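You operate a simulated robot arm through the tools that you are given. There is no shell and no other tool.

The job below is to be done with a simulated two-armed robot. You get a single attempt, and the scene is never put back.

## Task
The jar on the screen was scanned twice: void it once, pack it, press DONE.
Fine: VOID on the knob to void, back to PACK before DONE; the small tote beside the scanner; leave the other jars. Set down upright: what you pick out.

Only the result counts: the job must be done as asked and must still hold three seconds after the hand-in. Knocking over, shifting, dropping, spilling or breaking anything else fails it.

## Robot
Two 7-joint arms with fingered hands on one trunk that stands fixed in place. Base frame: the origin is at the foot of the trunk, x ahead of it, y to its left, z up; the work surface is at about z = 0.86. Units: m, rad, N and s.
The left shoulder is at [0.104, 0.185, 1.075], the right one opposite. With the tool pointing down near the work surface each hand reaches from about 0.1 to 0.88 m from the base axis, measured 20 degrees to its own side. Payload 4 kg a hand.
The TCP of each hand is the grasp point between the finger pads, 0.026 m short of the fingertips. In the tool frame z runs along the fingers and y along their closing line. The gripper opens to 0.132 m; its body begins 0.073 m behind the TCP. The gripper is a hand of 3 fingers: y runs from the thumb to the fingers, the wrist lies at [0, 0, -0.224] in the tool frame.
Orientation is told as [roll, pitch, yaw] about the base's x, y, z axes, in that order, counted from this pose: with the fingers straight down and closing along the base's y, the tool's x points along the base's -x, its y along +y and its z along -z.

## Interface
- The arms move only by the tool move_arm. It takes "left_commands", "right_commands" or both (then of equal length, played together; a hand with none holds still); each is a list of rows, each a list of 6 numbers: the turn, a rotation vector about the tool's x, y, z in rad, then the shift along the tool's x, y, z in mm. In form: [[ax, ay, az, x, y, z], ...]. A call has 1 to 20 rows; each row is the pose to reach, as a shift and turn from the pose commanded when the call began, along the tool's axes at that moment. A row lasts 0.2 s, in which the tool goes at most 0.05 m and 0.15 rad; a call with a longer step from one row to the next is refused whole. Where a pose cannot be reached the arm comes as near as it can. A force on the tool above 40 N (or 10 N above the force at the start of the call, whichever is more), or a blocked arm, ends the call early, and 0.2 s more pass. In this call time passes only in rows, and 0.2 s behind the last. The reply holds the time, the measured pose of the TCP, the force on the tool along the base axes, the opening and the grip force, in the units named above and with some noise, with the torque about the TCP (base axes, N m) and any sound that the robot's microphone picked up.
- Cameras (640 x 400 px; columns grow to the right, rows downward): "scene" is now at [0.2437, 0.0219, 1.3011]; the picture's right is [0.23, -0.97, -0.07], its down [-0.56, -0.07, -0.83] and it looks along [0.80, 0.22, -0.56] (base axes); focal length 250 px, centre (320, 200). "left" rides on the left gripper at [-0.062, 0.003, -0.092] in its tool frame; the picture's right is [-0.05, -1.00, 0.00], its down [0.83, -0.04, -0.56] and it looks along [0.55, -0.03, 0.83] (tool axes); focal length 230 px, centre (320, 200). "right" rides on the right gripper at [0.062, 0.003, -0.092] in its tool frame; the picture's right is [-0.05, 1.00, 0.00], its down [-0.83, -0.04, -0.55] and it looks along [-0.55, -0.03, 0.83] (tool axes); focal length 230 px, centre (320, 200). There is no depth. A picture from a camera that has moved, and an enlarged one, comes with that camera's place and axes in the base frame and with its lens.
- camera(camera): a new picture of that camera. It takes no simulated time.
- raise_lower(by): moves the trunk up (or, below 0, down) by that many m; the arms and the scene camera ride with it, the base frame stays. It gives what a move gives, with no picture.
- move_fingers(finger1, finger2, thumb_bend, hand): sets how far each is bent, from 0 (flat) to 1 (curled in); at 0.3 the hand is open as for a grip, at 0.7 the pads meet at the TCP. One left out holds its place. A second passes; each finger stops where it meets its share of the squeeze, and holds until it gets a number again. It is the only way to open and close the hand. It gives what a move gives, with no picture; readings hold the bend of each and the force on the fingers (four entries, about 0 where the hand has none), thumb and palm.
- head_to(pan, tilt): turns the head with the scene camera to pan (to the left, within 1.501 rad either way) and tilt (down, from -0.506 to 1.204), counted from straight ahead of the robot (the tilt from the chest, where the trunk bows). It gives what a move gives.
- close_up(camera, box): a new picture of the part [left, top, right, bottom] of that camera's present view, enlarged. It takes no simulated time.
- hand_in(): hands the job in; it is judged then, once.

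Nothing tells you positions but the pictures and the camera data. Unless the task says otherwise, let go and move clear before handing in.

The tools are called after ">>>" as name(argument=value, ...) on one line, values as JSON. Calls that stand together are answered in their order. move_arm: Moves the arms, as the interface text tells. Its arguments: {"type":"object","properties":{"left_commands":{"type":"array","items":{"type":"array","items":{"type":"number"}}},"right_commands":{"type":"array","items":{"type":"array","items":{"type":"number"}}}},"required":[]} The other tools are called the same way: raise_lower (by) moves the trunk up or down; move_fingers (finger1, finger2, thumb_bend, hand) moves the fingers one by one; head_to (pan, tilt) turns the head that bears the scene camera; camera (camera) takes a picture; close_up (camera, box) takes an enlarged picture of a part of a camera's view; hand_in () hands the job in.

At the start:

```text
t: 0.0
left_position: [0.5334, 0.418, 1.1876]
left_tool_rot: [0.0, -0.001, 0.0]
left_force: [-0.2, 0.1, -1.0]
left_ft_torque: [-0.02, 0.01, 0.0]
left_opening: 0.1323
left_grip_force: 0.0
left_shape: jaw
left_bend: [0.3, 0.3, 0.3]
left_finger forces: [0.0, 0.1, 0.0, 0.1, 0.0, 0.0]
right_position: [0.6293, -0.0979, 1.1529]
right_tool_rot: [0.0, 0.0, -0.002]
right_force: [-0.3, 0.2, -0.3]
right_ft_torque: [0.01, 0.01, 0.01]
right_opening: 0.1319
right_grip_force: 0.0
right_shape: jaw
right_bend: [0.3, 0.3, 0.3]
right_finger forces: [0.0, 0.0, 0.1, 0.0, 0.1, 0.0]
trunk travel left (down, up): [-0.125, 0.337]
head pan, tilt (commanded): [0.237, 0.314]
```

scene: 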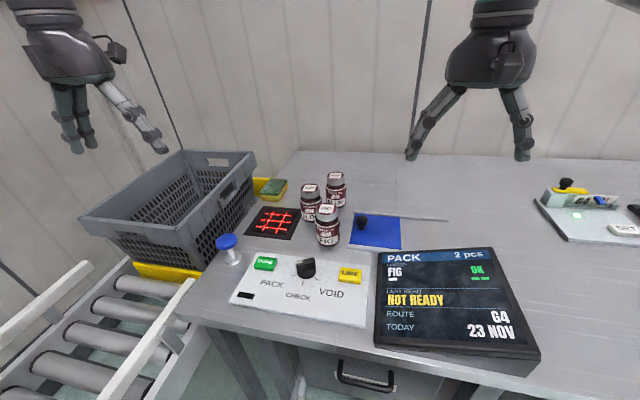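
right: 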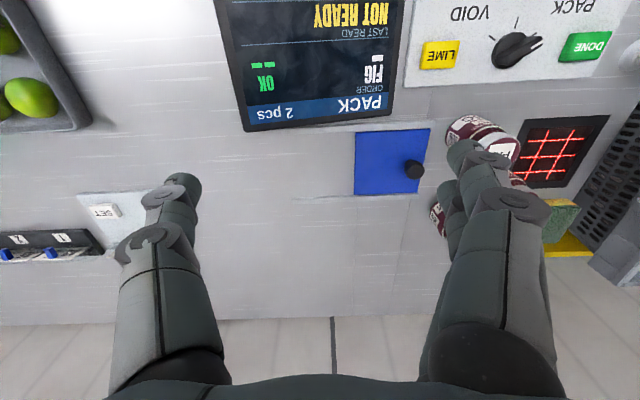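
left: 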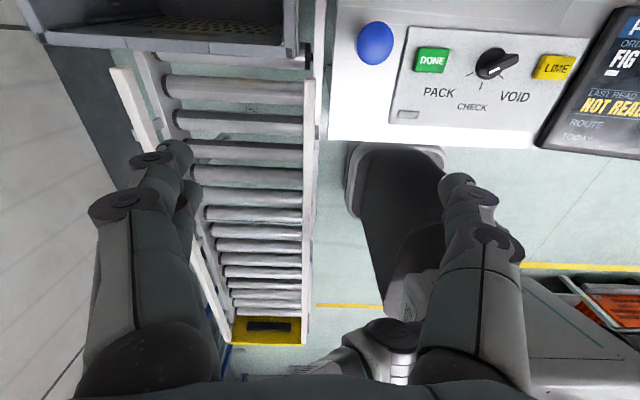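

I see a table with a control panel (DONE, knob PACK/CHECK/VOID, LIME button), a screen showing FIG with 2 pcs, a red-line scanner, three jars, a grey tote at left, and another panel at right. I'll look closer at everything before moving.

>>> close_up(camera="scene", box=[280, 160, 380, 260])

>>> close_up(camera="scene", box=[220, 240, 380, 340])

>>> close_up(camera="scene", box=[370, 240, 550, 370])

>>> close_up(camera="scene", box=[70, 140, 300, 290])

>>> close_up(camera="right", box=[340, 0, 640, 260])

```text
4.00 times, centred on (330, 210) of scene
camera zoom: at [0.2437, 0.0219, 1.3011], right [0.23, -0.97, -0.07], down [-0.56, -0.07, -0.83], along [0.8, 0.22, -0.56], focal length 998 px, centre (280, 160)
```

zoom: 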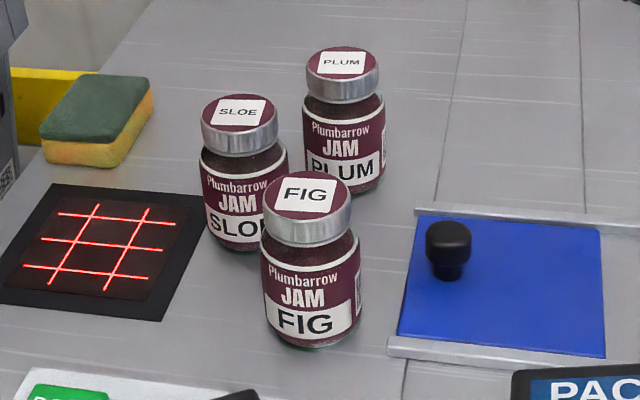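

```text
4.00 times, centred on (300, 290) of scene
camera zoom: at [0.2437, 0.0219, 1.3011], right [0.23, -0.97, -0.07], down [-0.56, -0.07, -0.83], along [0.8, 0.22, -0.56], focal length 998 px, centre (400, -160)
```

zoom: 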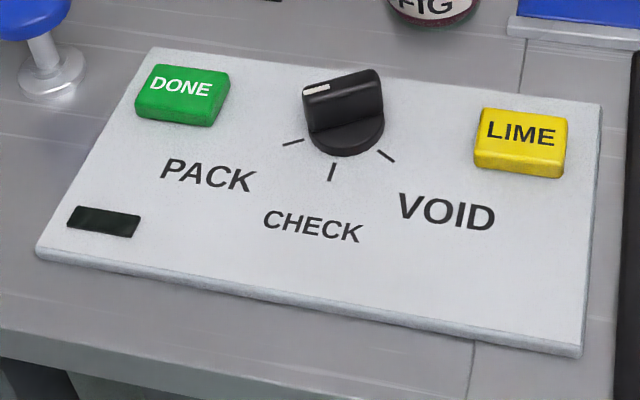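

```text
3.08 times, centred on (460, 305) of scene
camera zoom: at [0.2437, 0.0219, 1.3011], right [0.23, -0.97, -0.07], down [-0.56, -0.07, -0.83], along [0.8, 0.22, -0.56], focal length 768 px, centre (-111, -123)
```

zoom: 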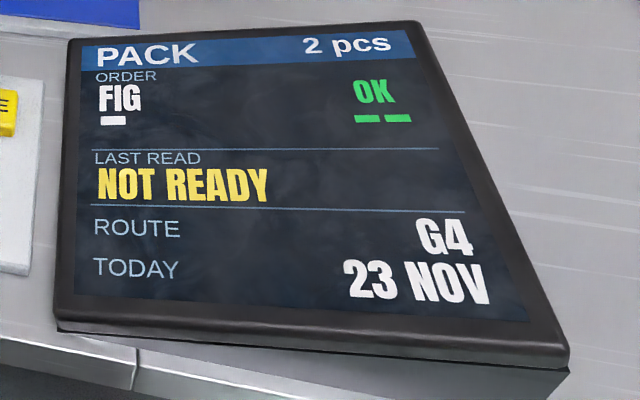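

```text
2.67 times, centred on (185, 215) of scene
camera zoom: at [0.2437, 0.0219, 1.3011], right [0.23, -0.97, -0.07], down [-0.56, -0.07, -0.83], along [0.8, 0.22, -0.56], focal length 666 px, centre (680, 160)
```

zoom: 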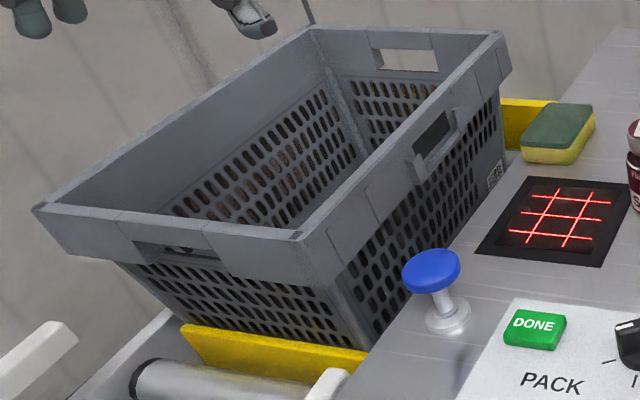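

```text
1.54 times, centred on (490, 130) of right
camera zoom: at [0.568, -0.095, 1.2451], right [0.05, 1.0, 0.0], down [0.83, -0.04, 0.55], along [0.55, -0.03, -0.83], focal length 354 px, centre (58, 308)
```

zoom: 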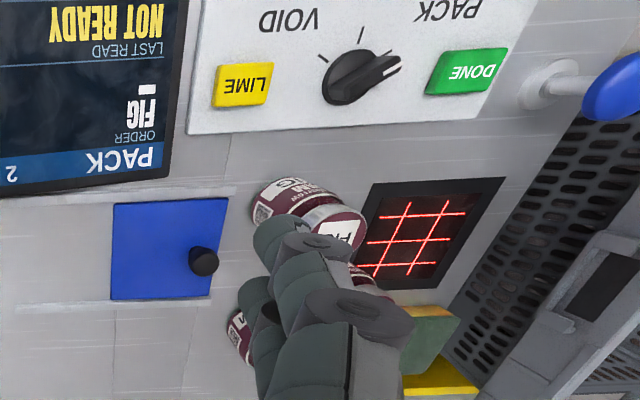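

The FIG jar is the nearest one, and the screen shows FIG read twice; the knob seems to point to PACK. I'll look around the rest of the scene with the head before acting.

>>> head_to(pan=-0.5, tilt=0.5)

>>> camera(camera="scene")

>>> head_to(pan=0.8, tilt=0.6)

>>> camera(camera="scene")

>>> head_to(pan=0.3, tilt=0.9)

>>> camera(camera="scene")

```text
t: 1.1
left_position: [0.5322, 0.4195, 1.1889]
left_tool_rot: [0.0, -0.002, -0.001]
left_force: [-0.6, 0.9, 0.8]
left_ft_torque: [0.01, -0.03, 0.01]
left_opening: 0.1321
left_grip_force: 0.1
left_shape: jaw
left_bend: [0.3, 0.3, 0.3]
left_finger forces: [0.1, 0.0, 0.0, 0.1, 0.0, 0.0]
right_position: [0.6282, -0.0987, 1.1522]
right_tool_rot: [0.0, 0.001, 0.0]
right_force: [0.3, 0.0, -0.5]
right_ft_torque: [-0.01, 0.05, 0.01]
right_opening: 0.1321
right_grip_force: 0.1
right_shape: jaw
right_bend: [0.3, 0.3, 0.3]
right_finger forces: [0.0, 0.1, 0.1, 0.0, 0.0, 0.0]
trunk travel left (down, up): [-0.125, 0.337]
head pan, tilt (commanded): [-0.499, 0.499]
```

```text
taken
camera scene: at [0.2285, -0.0435, 1.2879], right [-0.46, -0.88, 0.14], down [-0.65, 0.23, -0.72], along [0.6, -0.42, -0.68], focal length 250 px, centre (320, 200)
```

scene: 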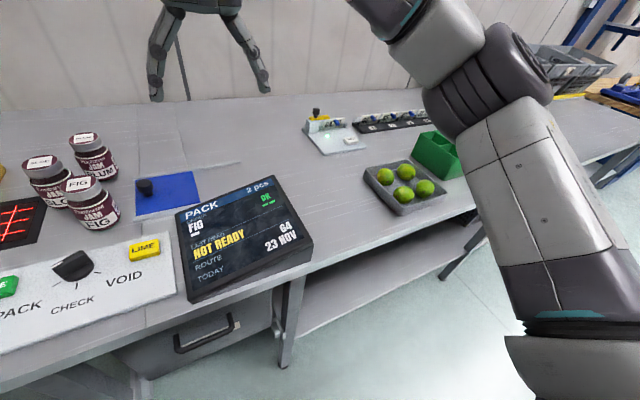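

```text
t: 2.6
left_position: [0.5321, 0.4183, 1.1877]
left_tool_rot: [-0.001, 0.002, 0.001]
left_force: [-0.6, 0.7, 0.0]
left_ft_torque: [-0.02, -0.01, 0.0]
left_opening: 0.132
left_grip_force: 0.1
left_shape: jaw
left_bend: [0.3, 0.3, 0.3]
left_finger forces: [0.0, 0.0, 0.1, 0.0, 0.0, 0.0]
right_position: [0.6283, -0.0984, 1.1511]
right_tool_rot: [-0.001, 0.0, 0.001]
right_force: [0.4, 0.7, -0.6]
right_ft_torque: [0.01, 0.04, -0.01]
right_opening: 0.1322
right_grip_force: 0.1
right_shape: jaw
right_bend: [0.3, 0.3, 0.3]
right_finger forces: [0.1, 0.0, 0.0, 0.0, 0.0, 0.1]
trunk travel left (down, up): [-0.125, 0.337]
head pan, tilt (commanded): [0.799, 0.6]
```

```text
taken
camera scene: at [0.2084, 0.0633, 1.2844], right [0.69, -0.7, -0.2], down [-0.61, -0.41, -0.68], along [0.39, 0.59, -0.71], focal length 250 px, centre (320, 200)
```

scene: 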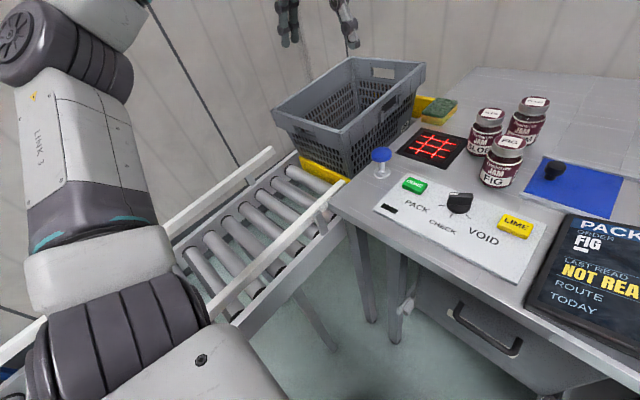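

```text
t: 3.5
left_position: [0.5325, 0.4184, 1.188]
left_tool_rot: [-0.001, -0.001, 0.002]
left_force: [-0.1, -0.3, 0.7]
left_ft_torque: [-0.03, 0.01, -0.02]
left_opening: 0.132
left_grip_force: 0.1
left_shape: jaw
left_bend: [0.3, 0.3, 0.3]
left_finger forces: [0.0, 0.0, 0.0, 0.1, 0.1, 0.0]
right_position: [0.6285, -0.0973, 1.1522]
right_tool_rot: [-0.001, 0.0, -0.001]
right_force: [0.5, 0.1, 0.2]
right_ft_torque: [0.01, 0.03, -0.03]
right_opening: 0.132
right_grip_force: 0.0
right_shape: jaw
right_bend: [0.3, 0.3, 0.3]
right_finger forces: [0.0, 0.1, 0.0, 0.1, 0.1, 0.0]
trunk travel left (down, up): [-0.125, 0.337]
head pan, tilt (commanded): [0.3, 0.901]
```

```text
taken
camera scene: at [0.2113, 0.0224, 1.2577], right [0.28, -0.95, -0.08], down [-0.89, -0.23, -0.38], along [0.35, 0.18, -0.92], focal length 250 px, centre (320, 200)
```

scene: 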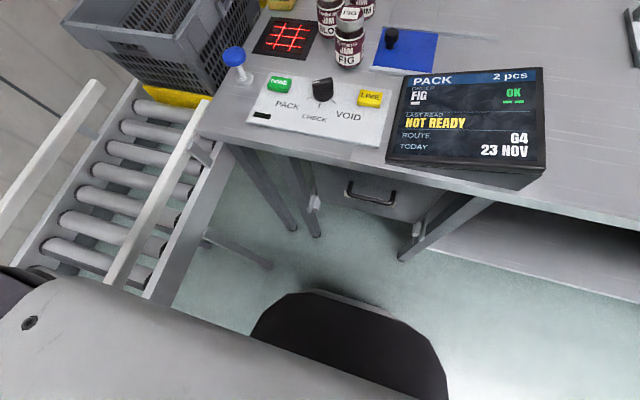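

The knob bar points at PACK (ticks about ±60° around CHECK). The jars carry barcodes on their right-hand side, facing the robot's right. I'll look at the jar barcodes and the other objects in more detail.

>>> close_up(camera="right", box=[400, 90, 560, 250])

>>> head_to(pan=0.2, tilt=0.45)

>>> close_up(camera="scene", box=[260, 120, 420, 240])

>>> camera(camera="scene")

```text
2.50 times, centred on (480, 170) of right
camera zoom: at [0.568, -0.095, 1.2451], right [0.05, 1.0, 0.0], down [0.83, -0.04, 0.55], along [0.55, -0.03, -0.83], focal length 575 px, centre (-80, 275)
```

zoom: 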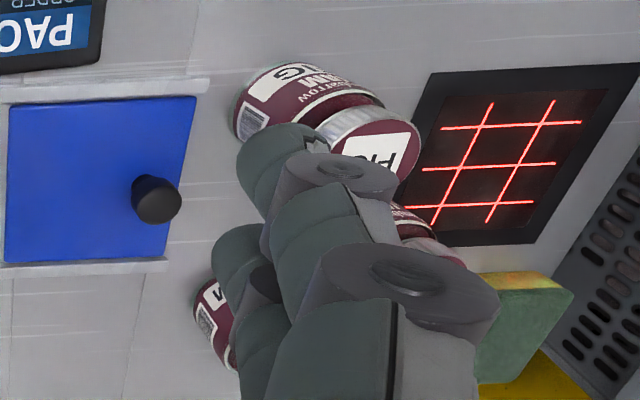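

```text
t: 4.4
left_position: [0.5316, 0.4184, 1.1882]
left_tool_rot: [0.0, 0.0, 0.001]
left_force: [0.4, -1.0, -0.5]
left_ft_torque: [-0.01, 0.0, -0.03]
left_opening: 0.1319
left_grip_force: 0.2
left_shape: jaw
left_bend: [0.3, 0.3, 0.3]
left_finger forces: [0.1, 0.1, 0.0, 0.1, 0.0, 0.0]
right_position: [0.6281, -0.098, 1.1505]
right_tool_rot: [-0.001, 0.0, 0.0]
right_force: [-0.1, -0.1, -1.0]
right_ft_torque: [-0.02, 0.02, 0.0]
right_opening: 0.132
right_grip_force: 0.1
right_shape: jaw
right_bend: [0.3, 0.3, 0.3]
right_finger forces: [0.0, 0.0, 0.0, 0.1, 0.0, 0.0]
trunk travel left (down, up): [-0.125, 0.337]
head pan, tilt (commanded): [0.201, 0.45]
```

```text
3.33 times, centred on (340, 180) of scene
camera zoom: at [0.2394, 0.0183, 1.2892], right [0.19, -0.98, -0.06], down [-0.67, -0.09, -0.74], along [0.72, 0.18, -0.67], focal length 832 px, centre (253, 267)
```

zoom: 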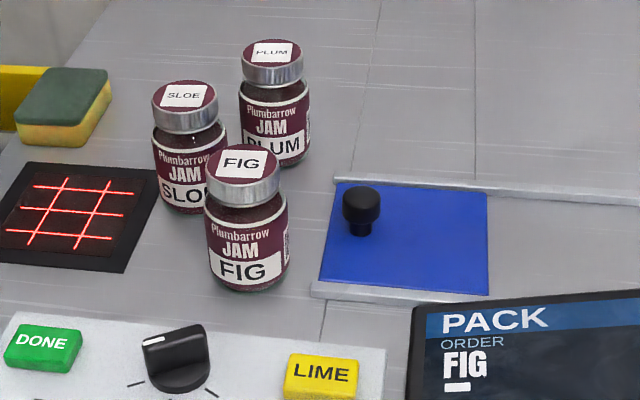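

```text
taken
camera scene: at [0.2394, 0.0183, 1.2892], right [0.19, -0.98, -0.06], down [-0.67, -0.09, -0.74], along [0.72, 0.18, -0.67], focal length 250 px, centre (320, 200)
```

scene: 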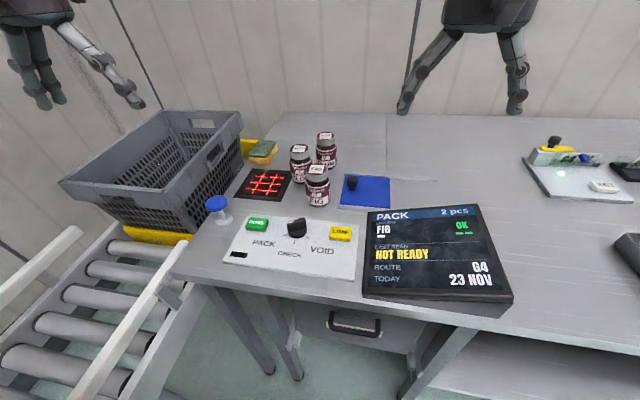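

I'll bring the left hand over the knob, with its closing line set across the knob's bar (yaw -60°), and move the right hand out of the way.

>>> move_arm(left_commands=[[0, 0, 0.105, -5, -26, 14], [0, 0, 0.209, -10, -52, 28], [0, 0, 0.314, -15, -78, 41], [0, 0, 0.419, -20, -104, 55], [0, 0, 0.524, -25, -130, 69], [0, 0, 0.628, -31, -157, 83], [0, 0, 0.733, -36, -183, 97], [0, 0, 0.838, -41, -209, 110], [0, 0, 0.942, -46, -235, 124], [0, 0, 1.047, -51, -261, 138]], right_commands=[[0, 0, 0, 8, -15, 0], [0, 0, 0, 16, -30, 0], [0, 0, 0, 24, -45, 0], [0, 0, 0, 32, -60, 0], [0, 0, 0, 40, -75, 0], [0, 0, 0, 48, -90, 0], [0, 0, 0, 56, -105, 0], [0, 0, 0, 64, -120, 0], [0, 0, 0, 72, -135, 0], [0, 0, 0, 80, -150, 0]])

>>> camera(camera="left")

>>> camera(camera="scene")

>>> camera(camera="right")

```text
t: 6.6
left_position: [0.5853, 0.1568, 1.0511]
left_tool_rot: [0.0, 0.002, -1.048]
left_force: [-1.1, 1.0, -0.2]
left_ft_torque: [0.02, -0.01, 0.03]
left_opening: 0.1318
left_grip_force: 0.1
left_shape: jaw
left_bend: [0.3, 0.3, 0.3]
left_finger forces: [0.0, 0.0, 0.0, 0.1, 0.1, 0.0]
right_position: [0.5497, -0.2484, 1.1518]
right_tool_rot: [0.002, 0.0, 0.0]
right_force: [-0.3, -0.5, 0.0]
right_ft_torque: [0.0, -0.01, 0.01]
right_opening: 0.1319
right_grip_force: 0.1
right_shape: jaw
right_bend: [0.3, 0.3, 0.3]
right_finger forces: [0.0, 0.0, 0.0, 0.0, 0.0, 0.1]
trunk travel left (down, up): [-0.125, 0.337]
head pan, tilt (commanded): [0.201, 0.45]
```

```text
taken
camera left: at [0.6166, 0.1048, 1.1419], right [-0.84, -0.54, 0.0], down [-0.45, 0.7, 0.56], along [-0.3, 0.47, -0.83], focal length 230 px, centre (320, 200)
```

left: 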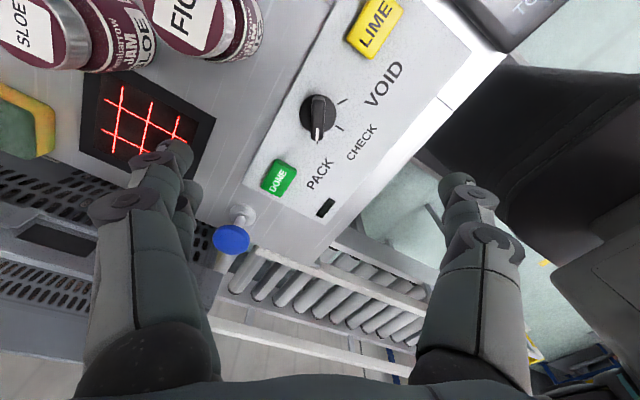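

```text
taken
camera scene: at [0.2396, 0.0168, 1.2892], right [0.19, -0.98, -0.06], down [-0.67, -0.09, -0.74], along [0.72, 0.18, -0.67], focal length 250 px, centre (320, 200)
```

scene: 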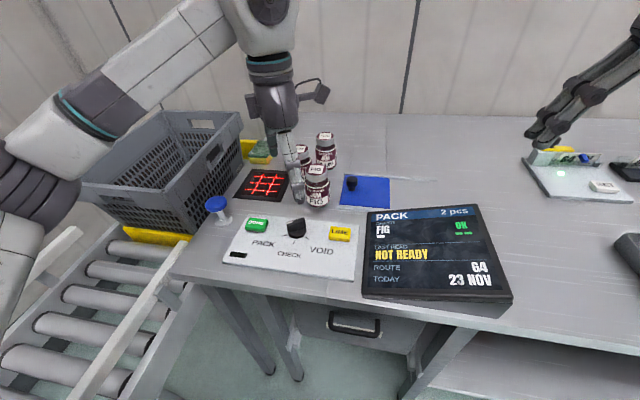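

```text
taken
camera right: at [0.4891, -0.2461, 1.2443], right [0.05, 1.0, 0.0], down [0.83, -0.04, 0.56], along [0.55, -0.03, -0.83], focal length 230 px, centre (320, 200)
```

right: 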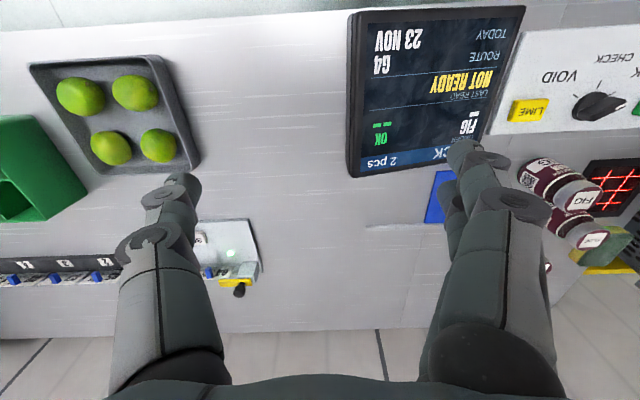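

The left hand sits above the knob. I'll zoom to measure knob position and direction precisely.

>>> close_up(camera="left", box=[260, 60, 380, 180])

>>> close_up(camera="left", box=[0, 0, 300, 180])

>>> close_up(camera="right", box=[500, 130, 640, 250])

```text
3.33 times, centred on (320, 120) of left
camera zoom: at [0.6166, 0.1048, 1.1419], right [-0.84, -0.54, 0.0], down [-0.45, 0.7, 0.56], along [-0.3, 0.47, -0.83], focal length 767 px, centre (320, 467)
```

zoom: 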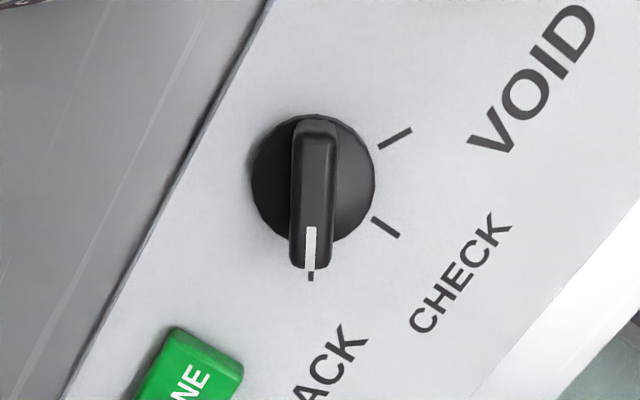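

```text
2.13 times, centred on (150, 90) of left
camera zoom: at [0.6166, 0.1048, 1.1419], right [-0.84, -0.54, 0.0], down [-0.45, 0.7, 0.56], along [-0.3, 0.47, -0.83], focal length 491 px, centre (683, 435)
```

zoom: 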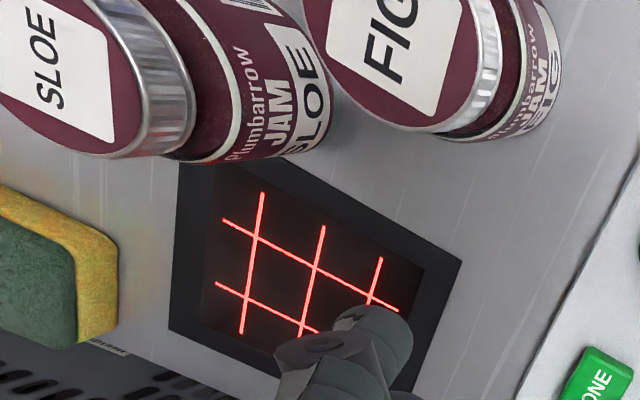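

```text
3.33 times, centred on (570, 190) of right
camera zoom: at [0.4891, -0.2461, 1.2443], right [0.05, 1.0, 0.0], down [0.83, -0.04, 0.56], along [0.55, -0.03, -0.83], focal length 767 px, centre (-513, 233)
```

zoom: 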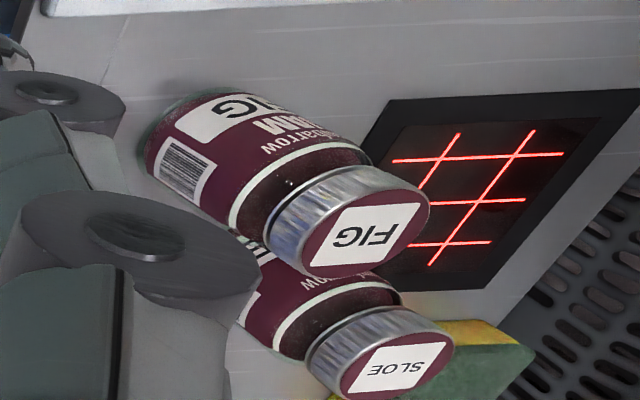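

Knob centre is at about (0.5856, 0.158), top near z≈0.90, bar along the PACK tick. I'll half-close the left fingers and descend over it in steps.

>>> move_fingers(hand="left", finger1=0.5, finger2=0.5, thumb_bend=0.5)

>>> move_arm(left_commands=[[0, 0, 0, 0, 0, 30], [0, 0, 0, 0, 0, 60], [0, 0, 0, 0, 0, 90], [0, 0, 0, 0, 0, 105]])

>>> camera(camera="left")

>>> close_up(camera="scene", box=[220, 150, 380, 280])

```text
t: 7.6
left_position: [0.5838, 0.1592, 1.0501]
left_tool_rot: [-0.001, -0.001, -1.045]
left_force: [0.2, 0.4, 0.3]
left_ft_torque: [0.0, 0.01, 0.0]
left_opening: 0.0687
left_grip_force: 0.1
left_shape: fingers
left_bend: [0.5, 0.5, 0.5]
left_finger forces: [0.0, 0.1, 0.0, 0.0, 0.0, 0.0]
right_position: [0.5494, -0.2473, 1.1515]
right_tool_rot: [-0.001, 0.001, 0.001]
right_force: [0.4, 0.2, -0.4]
right_ft_torque: [-0.03, 0.05, 0.04]
right_opening: 0.1322
right_grip_force: 0.1
right_shape: jaw
right_bend: [0.3, 0.3, 0.3]
right_finger forces: [0.0, 0.0, 0.1, 0.0, 0.0, 0.1]
trunk travel left (down, up): [-0.125, 0.337]
head pan, tilt (commanded): [0.201, 0.45]
```

```text
t: 8.6
left_position: [0.5842, 0.1585, 0.9456]
left_tool_rot: [-0.001, 0.0, -1.044]
left_force: [0.6, -0.3, 0.3]
left_ft_torque: [-0.02, 0.01, 0.02]
left_opening: 0.0683
left_grip_force: 0.0
left_shape: fingers
left_bend: [0.5, 0.5, 0.5]
left_finger forces: [0.1, 0.0, 0.0, 0.1, 0.0, 0.0]
right_position: [0.5494, -0.2471, 1.1517]
right_tool_rot: [0.0, -0.001, -0.001]
right_force: [-0.1, -0.1, 0.1]
right_ft_torque: [0.01, 0.0, -0.03]
right_opening: 0.1321
right_grip_force: 0.0
right_shape: jaw
right_bend: [0.3, 0.3, 0.3]
right_finger forces: [0.0, 0.1, 0.0, 0.0, 0.0, 0.0]
trunk travel left (down, up): [-0.125, 0.337]
head pan, tilt (commanded): [0.201, 0.45]
```

```text
taken
camera left: at [0.6163, 0.1056, 1.0366], right [-0.84, -0.55, 0.0], down [-0.45, 0.7, 0.56], along [-0.3, 0.47, -0.83], focal length 230 px, centre (320, 200)
```

left: 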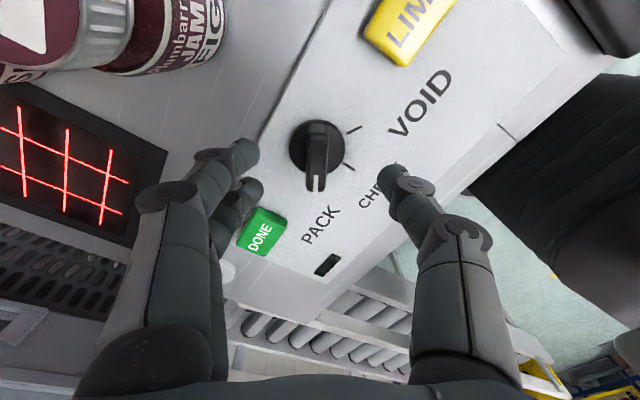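

```text
3.08 times, centred on (300, 215) of scene
camera zoom: at [0.2396, 0.0182, 1.2892], right [0.19, -0.98, -0.06], down [-0.67, -0.09, -0.74], along [0.72, 0.18, -0.67], focal length 768 px, centre (382, 154)
```

zoom: 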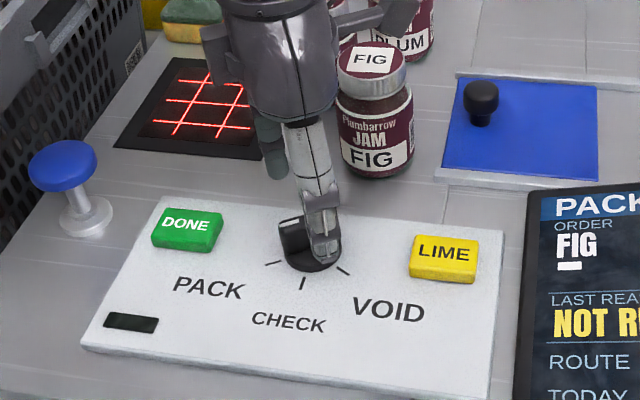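

Everything lines up; I'll go down to about z=0.912 with a 1.5 mm correction and check the clearance from the side.

>>> move_arm(left_commands=[[0, 0, 0, 0, 1.5, 15], [0, 0, 0, 0, 1.5, 25], [0, 0, 0, 0, 1.5, 33]])

>>> camera(camera="left")

>>> close_up(camera="scene", box=[250, 180, 350, 270])

```text
t: 9.4
left_position: [0.5854, 0.1575, 0.9102]
left_tool_rot: [0.0, -0.001, -1.047]
left_force: [0.9, -0.8, 1.0]
left_ft_torque: [-0.01, -0.02, 0.01]
left_opening: 0.0685
left_grip_force: 0.1
left_shape: fingers
left_bend: [0.5, 0.5, 0.5]
left_finger forces: [0.0, 0.0, 0.0, 0.1, 0.1, 0.0]
right_position: [0.5495, -0.2477, 1.1516]
right_tool_rot: [-0.002, -0.002, 0.0]
right_force: [-0.6, -0.1, 0.4]
right_ft_torque: [0.03, -0.03, -0.03]
right_opening: 0.132
right_grip_force: 0.1
right_shape: jaw
right_bend: [0.3, 0.3, 0.3]
right_finger forces: [0.0, 0.0, 0.1, 0.1, 0.0, 0.0]
trunk travel left (down, up): [-0.125, 0.337]
head pan, tilt (commanded): [0.201, 0.45]
```

```text
taken
camera left: at [0.6171, 0.1056, 1.0029], right [-0.84, -0.55, 0.0], down [-0.45, 0.7, 0.56], along [-0.3, 0.47, -0.83], focal length 230 px, centre (320, 200)
```

left: 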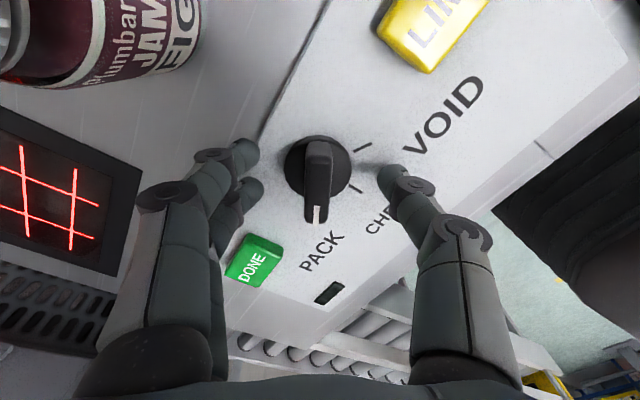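

```text
4.44 times, centred on (300, 225) of scene
camera zoom: at [0.2396, 0.0183, 1.2892], right [0.19, -0.98, -0.06], down [-0.67, -0.09, -0.74], along [0.72, 0.18, -0.67], focal length 1109 px, centre (409, 89)
```

zoom: 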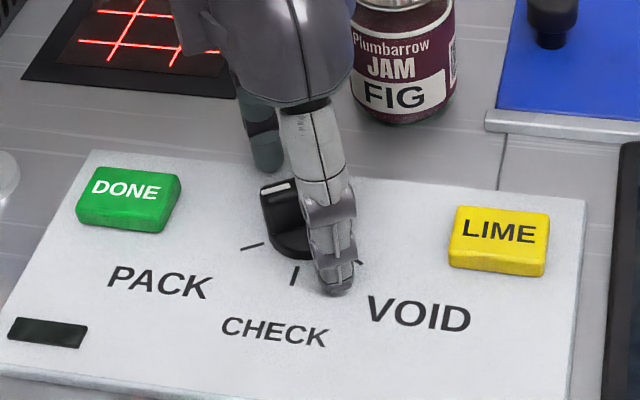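

The fingertips straddle the knob just above the panel. Closing the fingers on the bar.

>>> move_fingers(hand="left", finger1=0.7, finger2=0.7, thumb_bend=0.7)

>>> camera(camera="left")

>>> close_up(camera="scene", box=[250, 180, 350, 270])

```text
t: 10.4
left_position: [0.5849, 0.1572, 0.9117]
left_tool_rot: [-0.001, 0.001, -1.044]
left_force: [1.9, 1.0, -0.6]
left_ft_torque: [0.04, -0.02, 0.0]
left_opening: 0.0149
left_grip_force: 4.8
left_shape: fingers
left_bend: [0.66, 0.66, 0.68]
left_finger forces: [2.9, 2.9, 0.0, 0.1, 3.5, 0.0]
right_position: [0.5506, -0.2466, 1.1511]
right_tool_rot: [0.0, -0.001, -0.001]
right_force: [0.0, -0.5, -0.5]
right_ft_torque: [-0.01, -0.03, -0.02]
right_opening: 0.1322
right_grip_force: 0.2
right_shape: jaw
right_bend: [0.3, 0.3, 0.3]
right_finger forces: [0.0, 0.1, 0.0, 0.0, 0.0, 0.0]
trunk travel left (down, up): [-0.125, 0.337]
head pan, tilt (commanded): [0.201, 0.45]
```

```text
taken
camera left: at [0.6175, 0.1059, 1.0029], right [-0.84, -0.55, 0.0], down [-0.45, 0.7, 0.56], along [-0.3, 0.47, -0.83], focal length 230 px, centre (320, 200)
```

left: 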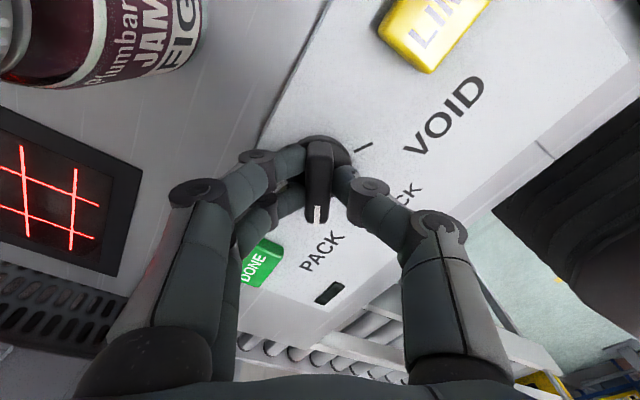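

```text
4.44 times, centred on (300, 225) of scene
camera zoom: at [0.24, 0.0184, 1.2891], right [0.19, -0.98, -0.06], down [-0.67, -0.09, -0.74], along [0.72, 0.18, -0.67], focal length 1109 px, centre (409, 89)
```

zoom: 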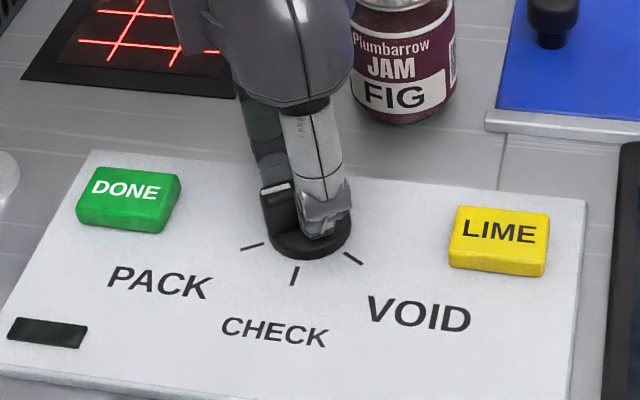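

The bar is gripped. I'll turn it by 60° to CHECK first and verify.

>>> move_arm(left_commands=[[0, 0, -0.131, 0, 0, 0], [0, 0, -0.262, 0, 0, 0], [0, 0, -0.393, 0, 0, 0], [0, 0, -0.524, 0, 0, 0], [0, 0, -0.654, 0, 0, 0], [0, 0, -0.785, 0, 0, 0], [0, 0, -0.916, 0, 0, 0], [0, 0, -1.047, 0, 0, 0]])

>>> camera(camera="left")

>>> camera(camera="scene")

>>> close_up(camera="scene", box=[250, 180, 350, 270])

```text
t: 12.2
left_position: [0.5838, 0.1584, 0.9114]
left_tool_rot: [0.001, 0.0, 0.004]
left_force: [5.3, 4.6, -1.3]
left_ft_torque: [0.08, -0.15, -0.07]
left_opening: 0.0149
left_grip_force: 4.5
left_shape: fingers
left_bend: [0.66, 0.66, 0.69]
left_finger forces: [3.0, 3.7, 0.0, 0.1, 2.7, 0.0]
right_position: [0.5499, -0.2467, 1.1513]
right_tool_rot: [0.0, 0.002, 0.002]
right_force: [0.5, -0.3, 0.2]
right_ft_torque: [0.01, 0.0, -0.02]
right_opening: 0.1315
right_grip_force: 0.0
right_shape: jaw
right_bend: [0.3, 0.3, 0.3]
right_finger forces: [0.1, 0.0, 0.1, 0.0, 0.0, 0.1]
trunk travel left (down, up): [-0.125, 0.337]
head pan, tilt (commanded): [0.201, 0.45]
```

```text
taken
camera left: at [0.6451, 0.162, 1.0034], right [0.06, -1.0, 0.0], down [-0.83, -0.05, 0.56], along [-0.55, -0.03, -0.83], focal length 230 px, centre (320, 200)
```

left: 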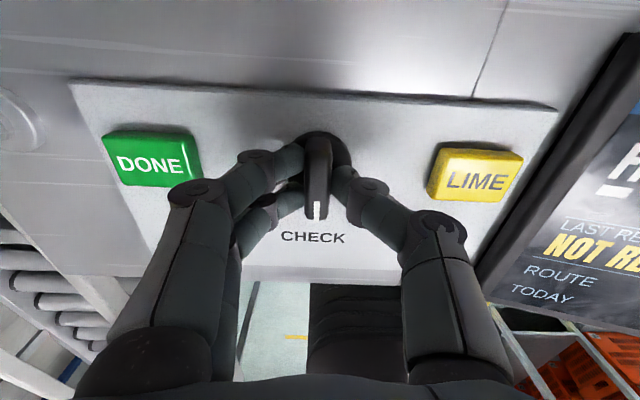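

```text
taken
camera scene: at [0.2403, 0.0189, 1.2891], right [0.19, -0.98, -0.06], down [-0.67, -0.09, -0.74], along [0.72, 0.18, -0.67], focal length 250 px, centre (320, 200)
```

scene: 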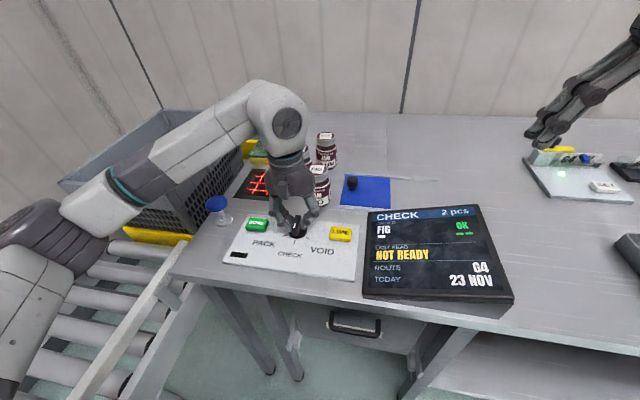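

```text
4.44 times, centred on (300, 225) of scene
camera zoom: at [0.2403, 0.0189, 1.2891], right [0.19, -0.98, -0.06], down [-0.67, -0.09, -0.74], along [0.72, 0.18, -0.67], focal length 1109 px, centre (409, 89)
```

zoom: 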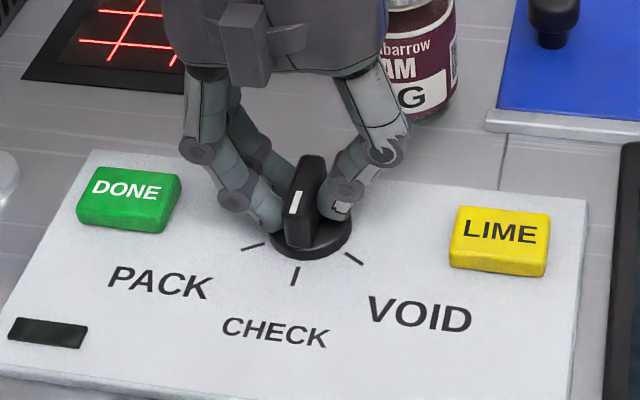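

The screen header now reads CHECK. Turning another 60° to VOID.

>>> move_arm(left_commands=[[0, 0, -0.131, 0, 0, 0], [0, 0, -0.262, 0, 0, 0], [0, 0, -0.393, 0, 0, 0], [0, 0, -0.524, 0, 0, 0], [0, 0, -0.654, 0, 0, 0], [0, 0, -0.785, 0, 0, 0], [0, 0, -0.916, 0, 0, 0], [0, 0, -1.047, 0, 0, 0]])

>>> camera(camera="scene")

>>> close_up(camera="scene", box=[250, 180, 350, 270])

>>> close_up(camera="scene", box=[360, 190, 520, 300])

```text
t: 14.0
left_position: [0.5851, 0.1588, 0.9116]
left_tool_rot: [-0.001, 0.001, 1.051]
left_force: [1.0, 6.5, -1.9]
left_ft_torque: [0.11, -0.05, -0.05]
left_opening: 0.0147
left_grip_force: 5.4
left_shape: fingers
left_bend: [0.66, 0.66, 0.69]
left_finger forces: [2.6, 3.2, 0.0, 0.0, 4.0, 0.1]
right_position: [0.5481, -0.2466, 1.1514]
right_tool_rot: [-0.002, 0.0, 0.001]
right_force: [-0.6, -0.5, 0.4]
right_ft_torque: [-0.01, -0.03, 0.0]
right_opening: 0.1319
right_grip_force: 0.0
right_shape: jaw
right_bend: [0.3, 0.3, 0.3]
right_finger forces: [0.1, 0.1, 0.0, 0.1, 0.1, 0.0]
trunk travel left (down, up): [-0.125, 0.337]
head pan, tilt (commanded): [0.201, 0.45]
```

```text
taken
camera scene: at [0.2398, 0.0191, 1.2892], right [0.19, -0.98, -0.06], down [-0.67, -0.09, -0.74], along [0.72, 0.18, -0.67], focal length 250 px, centre (320, 200)
```

scene: 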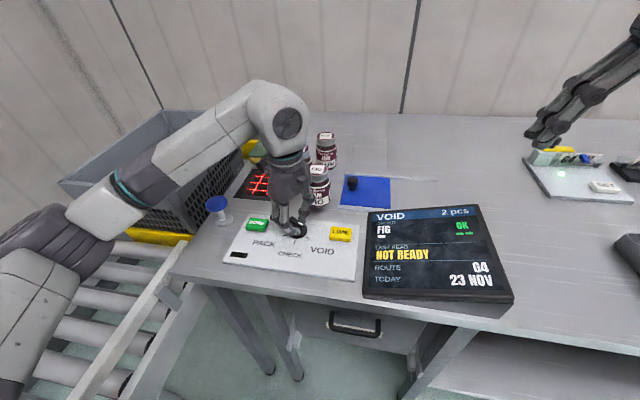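

```text
4.44 times, centred on (300, 225) of scene
camera zoom: at [0.2398, 0.0191, 1.2892], right [0.19, -0.98, -0.06], down [-0.67, -0.09, -0.74], along [0.72, 0.18, -0.67], focal length 1109 px, centre (409, 89)
```

zoom: 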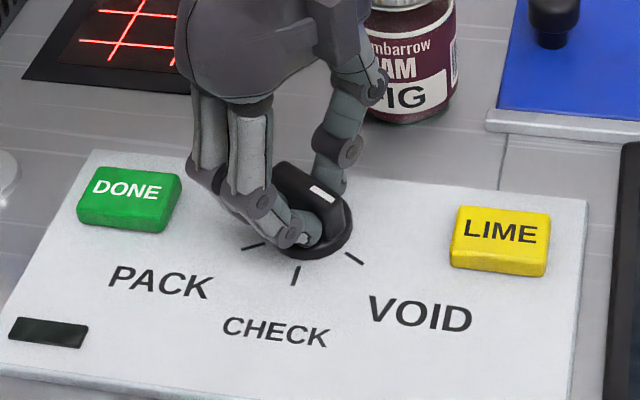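

```text
3.64 times, centred on (440, 245) of scene
camera zoom: at [0.2398, 0.0191, 1.2892], right [0.19, -0.98, -0.06], down [-0.67, -0.09, -0.74], along [0.72, 0.18, -0.67], focal length 908 px, centre (-116, 36)
```

zoom: 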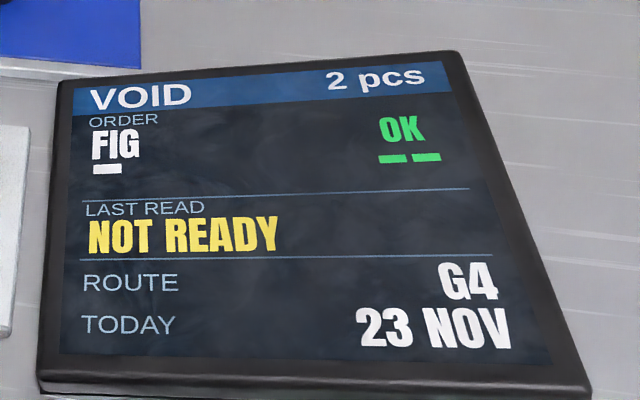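

The screen shows VOID. I'll release the knob, lift straight up, and re-check that it stays in VOID.

>>> move_fingers(hand="left", finger1=0.5, finger2=0.5, thumb_bend=0.5)

>>> move_arm(left_commands=[[0, 0, 0, 0, 0, -20], [0, 0, 0, 0, 0, -55], [0, 0, 0, 0, 0, -90], [0, 0, 0, 0, 0, -125], [0, 0, 0, 0, 0, -160]])

>>> camera(camera="scene")

>>> camera(camera="left")

```text
t: 15.0
left_position: [0.5853, 0.1573, 0.9116]
left_tool_rot: [0.001, 0.0, 1.047]
left_force: [0.5, 0.8, -0.3]
left_ft_torque: [0.02, 0.01, -0.03]
left_opening: 0.0669
left_grip_force: 0.0
left_shape: fingers
left_bend: [0.5, 0.5, 0.5]
left_finger forces: [0.0, 0.1, 0.0, 0.1, 0.1, 0.1]
right_position: [0.5489, -0.246, 1.1517]
right_tool_rot: [0.001, -0.002, 0.001]
right_force: [0.3, 0.0, 0.8]
right_ft_torque: [0.0, -0.04, -0.02]
right_opening: 0.1317
right_grip_force: 0.0
right_shape: jaw
right_bend: [0.3, 0.3, 0.3]
right_finger forces: [0.1, 0.0, 0.1, 0.0, 0.0, 0.0]
trunk travel left (down, up): [-0.125, 0.337]
head pan, tilt (commanded): [0.201, 0.45]
```

```text
t: 16.2
left_position: [0.5858, 0.157, 1.0729]
left_tool_rot: [0.0, 0.001, 1.046]
left_force: [-0.9, -0.7, 0.1]
left_ft_torque: [0.0, 0.02, 0.02]
left_opening: 0.0672
left_grip_force: 0.2
left_shape: fingers
left_bend: [0.5, 0.5, 0.5]
left_finger forces: [0.1, 0.0, 0.1, 0.1, 0.0, 0.0]
right_position: [0.5481, -0.2479, 1.1526]
right_tool_rot: [0.001, 0.0, 0.0]
right_force: [0.9, -0.9, 0.3]
right_ft_torque: [-0.01, 0.0, -0.01]
right_opening: 0.1317
right_grip_force: 0.1
right_shape: jaw
right_bend: [0.3, 0.3, 0.3]
right_finger forces: [0.0, 0.0, 0.0, 0.0, 0.0, 0.0]
trunk travel left (down, up): [-0.125, 0.337]
head pan, tilt (commanded): [0.201, 0.45]
```

```text
taken
camera scene: at [0.2385, 0.0178, 1.2896], right [0.19, -0.98, -0.06], down [-0.66, -0.09, -0.74], along [0.72, 0.18, -0.67], focal length 250 px, centre (320, 200)
```

scene: 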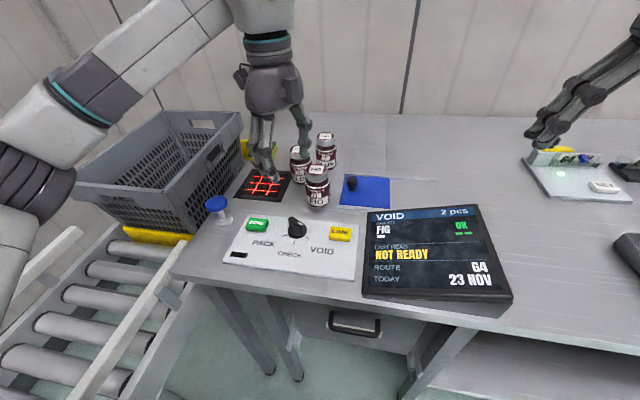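

```text
taken
camera left: at [0.6121, 0.211, 1.1643], right [0.89, -0.45, 0.0], down [-0.38, -0.74, 0.55], along [-0.25, -0.49, -0.83], focal length 230 px, centre (320, 200)
```

left: 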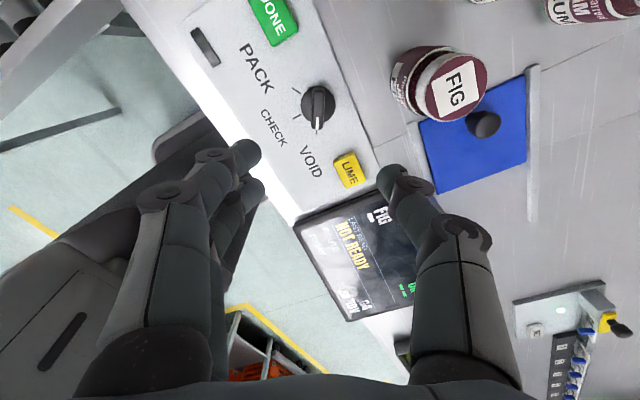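

The knob stayed in VOID. Now I'll move the left hand above the FIG jar with yaw 90°, so the fingers close along x and leave the barcode side (−y) free.

>>> move_arm(left_commands=[[0, 0, -0.13, -9, -26, -3], [0, 0, -0.26, -18, -52, -5], [0, 0, -0.39, -27, -77, -8], [0, 0, -0.524, -36, -103, -10]])

>>> move_fingers(hand="left", finger1=0.4, finger2=0.4, thumb_bend=0.42)

>>> camera(camera="left")

>>> camera(camera="right")

>>> camera(camera="scene")

```text
t: 17.2
left_position: [0.6935, 0.1383, 1.0832]
left_tool_rot: [0.0, -0.001, 1.575]
left_force: [-0.3, 0.0, 0.2]
left_ft_torque: [0.0, -0.01, -0.02]
left_opening: 0.0672
left_grip_force: 0.1
left_shape: fingers
left_bend: [0.5, 0.5, 0.5]
left_finger forces: [0.0, 0.0, 0.0, 0.0, 0.0, 0.0]
right_position: [0.5501, -0.2473, 1.151]
right_tool_rot: [0.001, 0.001, 0.0]
right_force: [-0.6, 0.6, 0.2]
right_ft_torque: [0.01, 0.0, 0.01]
right_opening: 0.1319
right_grip_force: 0.1
right_shape: jaw
right_bend: [0.3, 0.3, 0.3]
right_finger forces: [0.0, 0.0, 0.0, 0.0, 0.1, 0.1]
trunk travel left (down, up): [-0.125, 0.337]
head pan, tilt (commanded): [0.201, 0.45]
```

```text
t: 18.2
left_position: [0.6928, 0.1386, 1.0823]
left_tool_rot: [0.001, -0.001, 1.573]
left_force: [-1.2, 0.3, 0.5]
left_ft_torque: [0.0, -0.01, 0.03]
left_opening: 0.0975
left_grip_force: 0.0
left_shape: fingers
left_bend: [0.4, 0.4, 0.42]
left_finger forces: [0.0, 0.1, 0.1, 0.0, 0.1, 0.1]
right_position: [0.5497, -0.2477, 1.1521]
right_tool_rot: [0.0, 0.002, -0.001]
right_force: [0.6, 0.0, -0.3]
right_ft_torque: [-0.01, 0.02, 0.01]
right_opening: 0.132
right_grip_force: 0.2
right_shape: jaw
right_bend: [0.3, 0.3, 0.3]
right_finger forces: [0.0, 0.0, 0.0, 0.0, 0.0, 0.1]
trunk travel left (down, up): [-0.125, 0.337]
head pan, tilt (commanded): [0.201, 0.45]
```

```text
taken
camera left: at [0.6881, 0.1993, 1.1738], right [1.0, 0.05, 0.0], down [0.04, -0.83, 0.56], along [0.03, -0.55, -0.83], focal length 230 px, centre (320, 200)
```

left: 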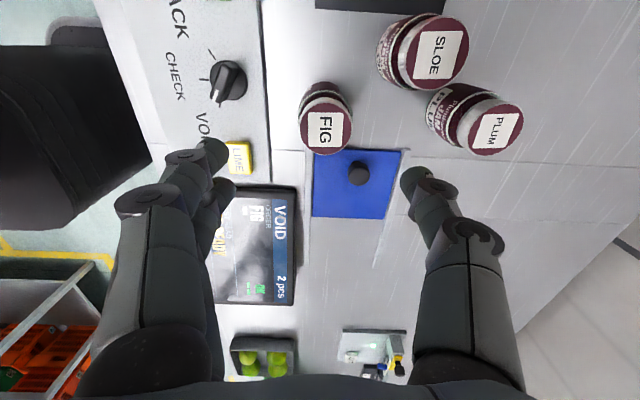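

```text
taken
camera right: at [0.4891, -0.2448, 1.2446], right [0.05, 1.0, 0.0], down [0.83, -0.04, 0.55], along [0.55, -0.03, -0.83], focal length 230 px, centre (320, 200)
```

right: 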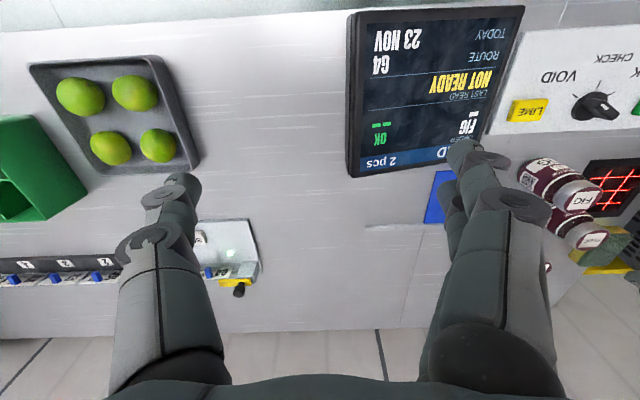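

```text
taken
camera scene: at [0.2396, 0.0181, 1.2892], right [0.19, -0.98, -0.06], down [-0.67, -0.09, -0.74], along [0.72, 0.18, -0.67], focal length 250 px, centre (320, 200)
```

scene: 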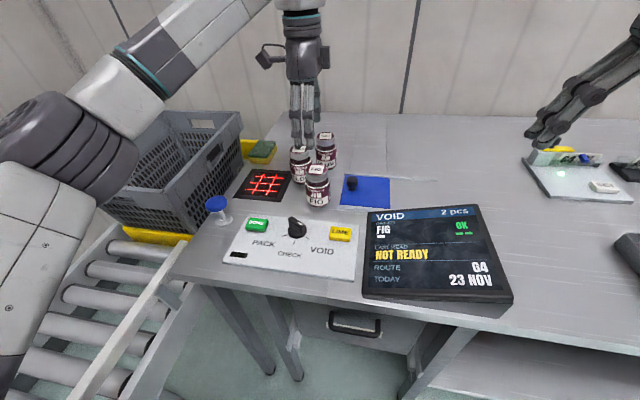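

>>> close_up(camera="left", box=[260, 70, 400, 170])

>>> close_up(camera="left", box=[360, 0, 540, 170])

```text
4.00 times, centred on (330, 120) of left
camera zoom: at [0.6881, 0.1993, 1.1738], right [1.0, 0.05, 0.0], down [0.04, -0.83, 0.56], along [0.03, -0.55, -0.83], focal length 920 px, centre (280, 520)
```

zoom: 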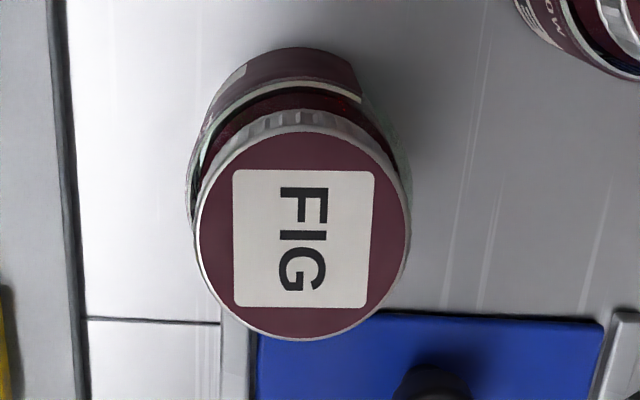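

```text
2.35 times, centred on (450, 85) of left
camera zoom: at [0.6881, 0.1993, 1.1738], right [1.0, 0.05, 0.0], down [0.04, -0.83, 0.56], along [0.03, -0.55, -0.83], focal length 541 px, centre (14, 471)
```

zoom: 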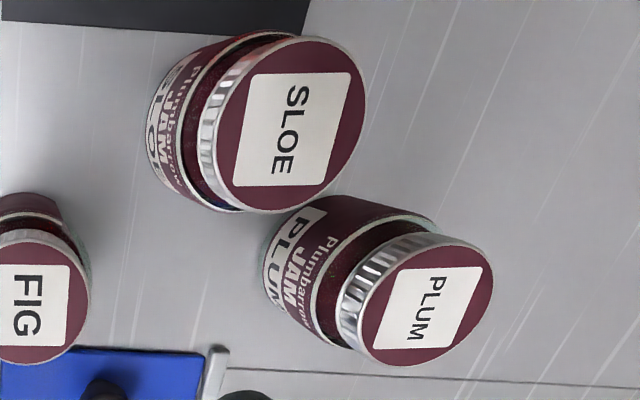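

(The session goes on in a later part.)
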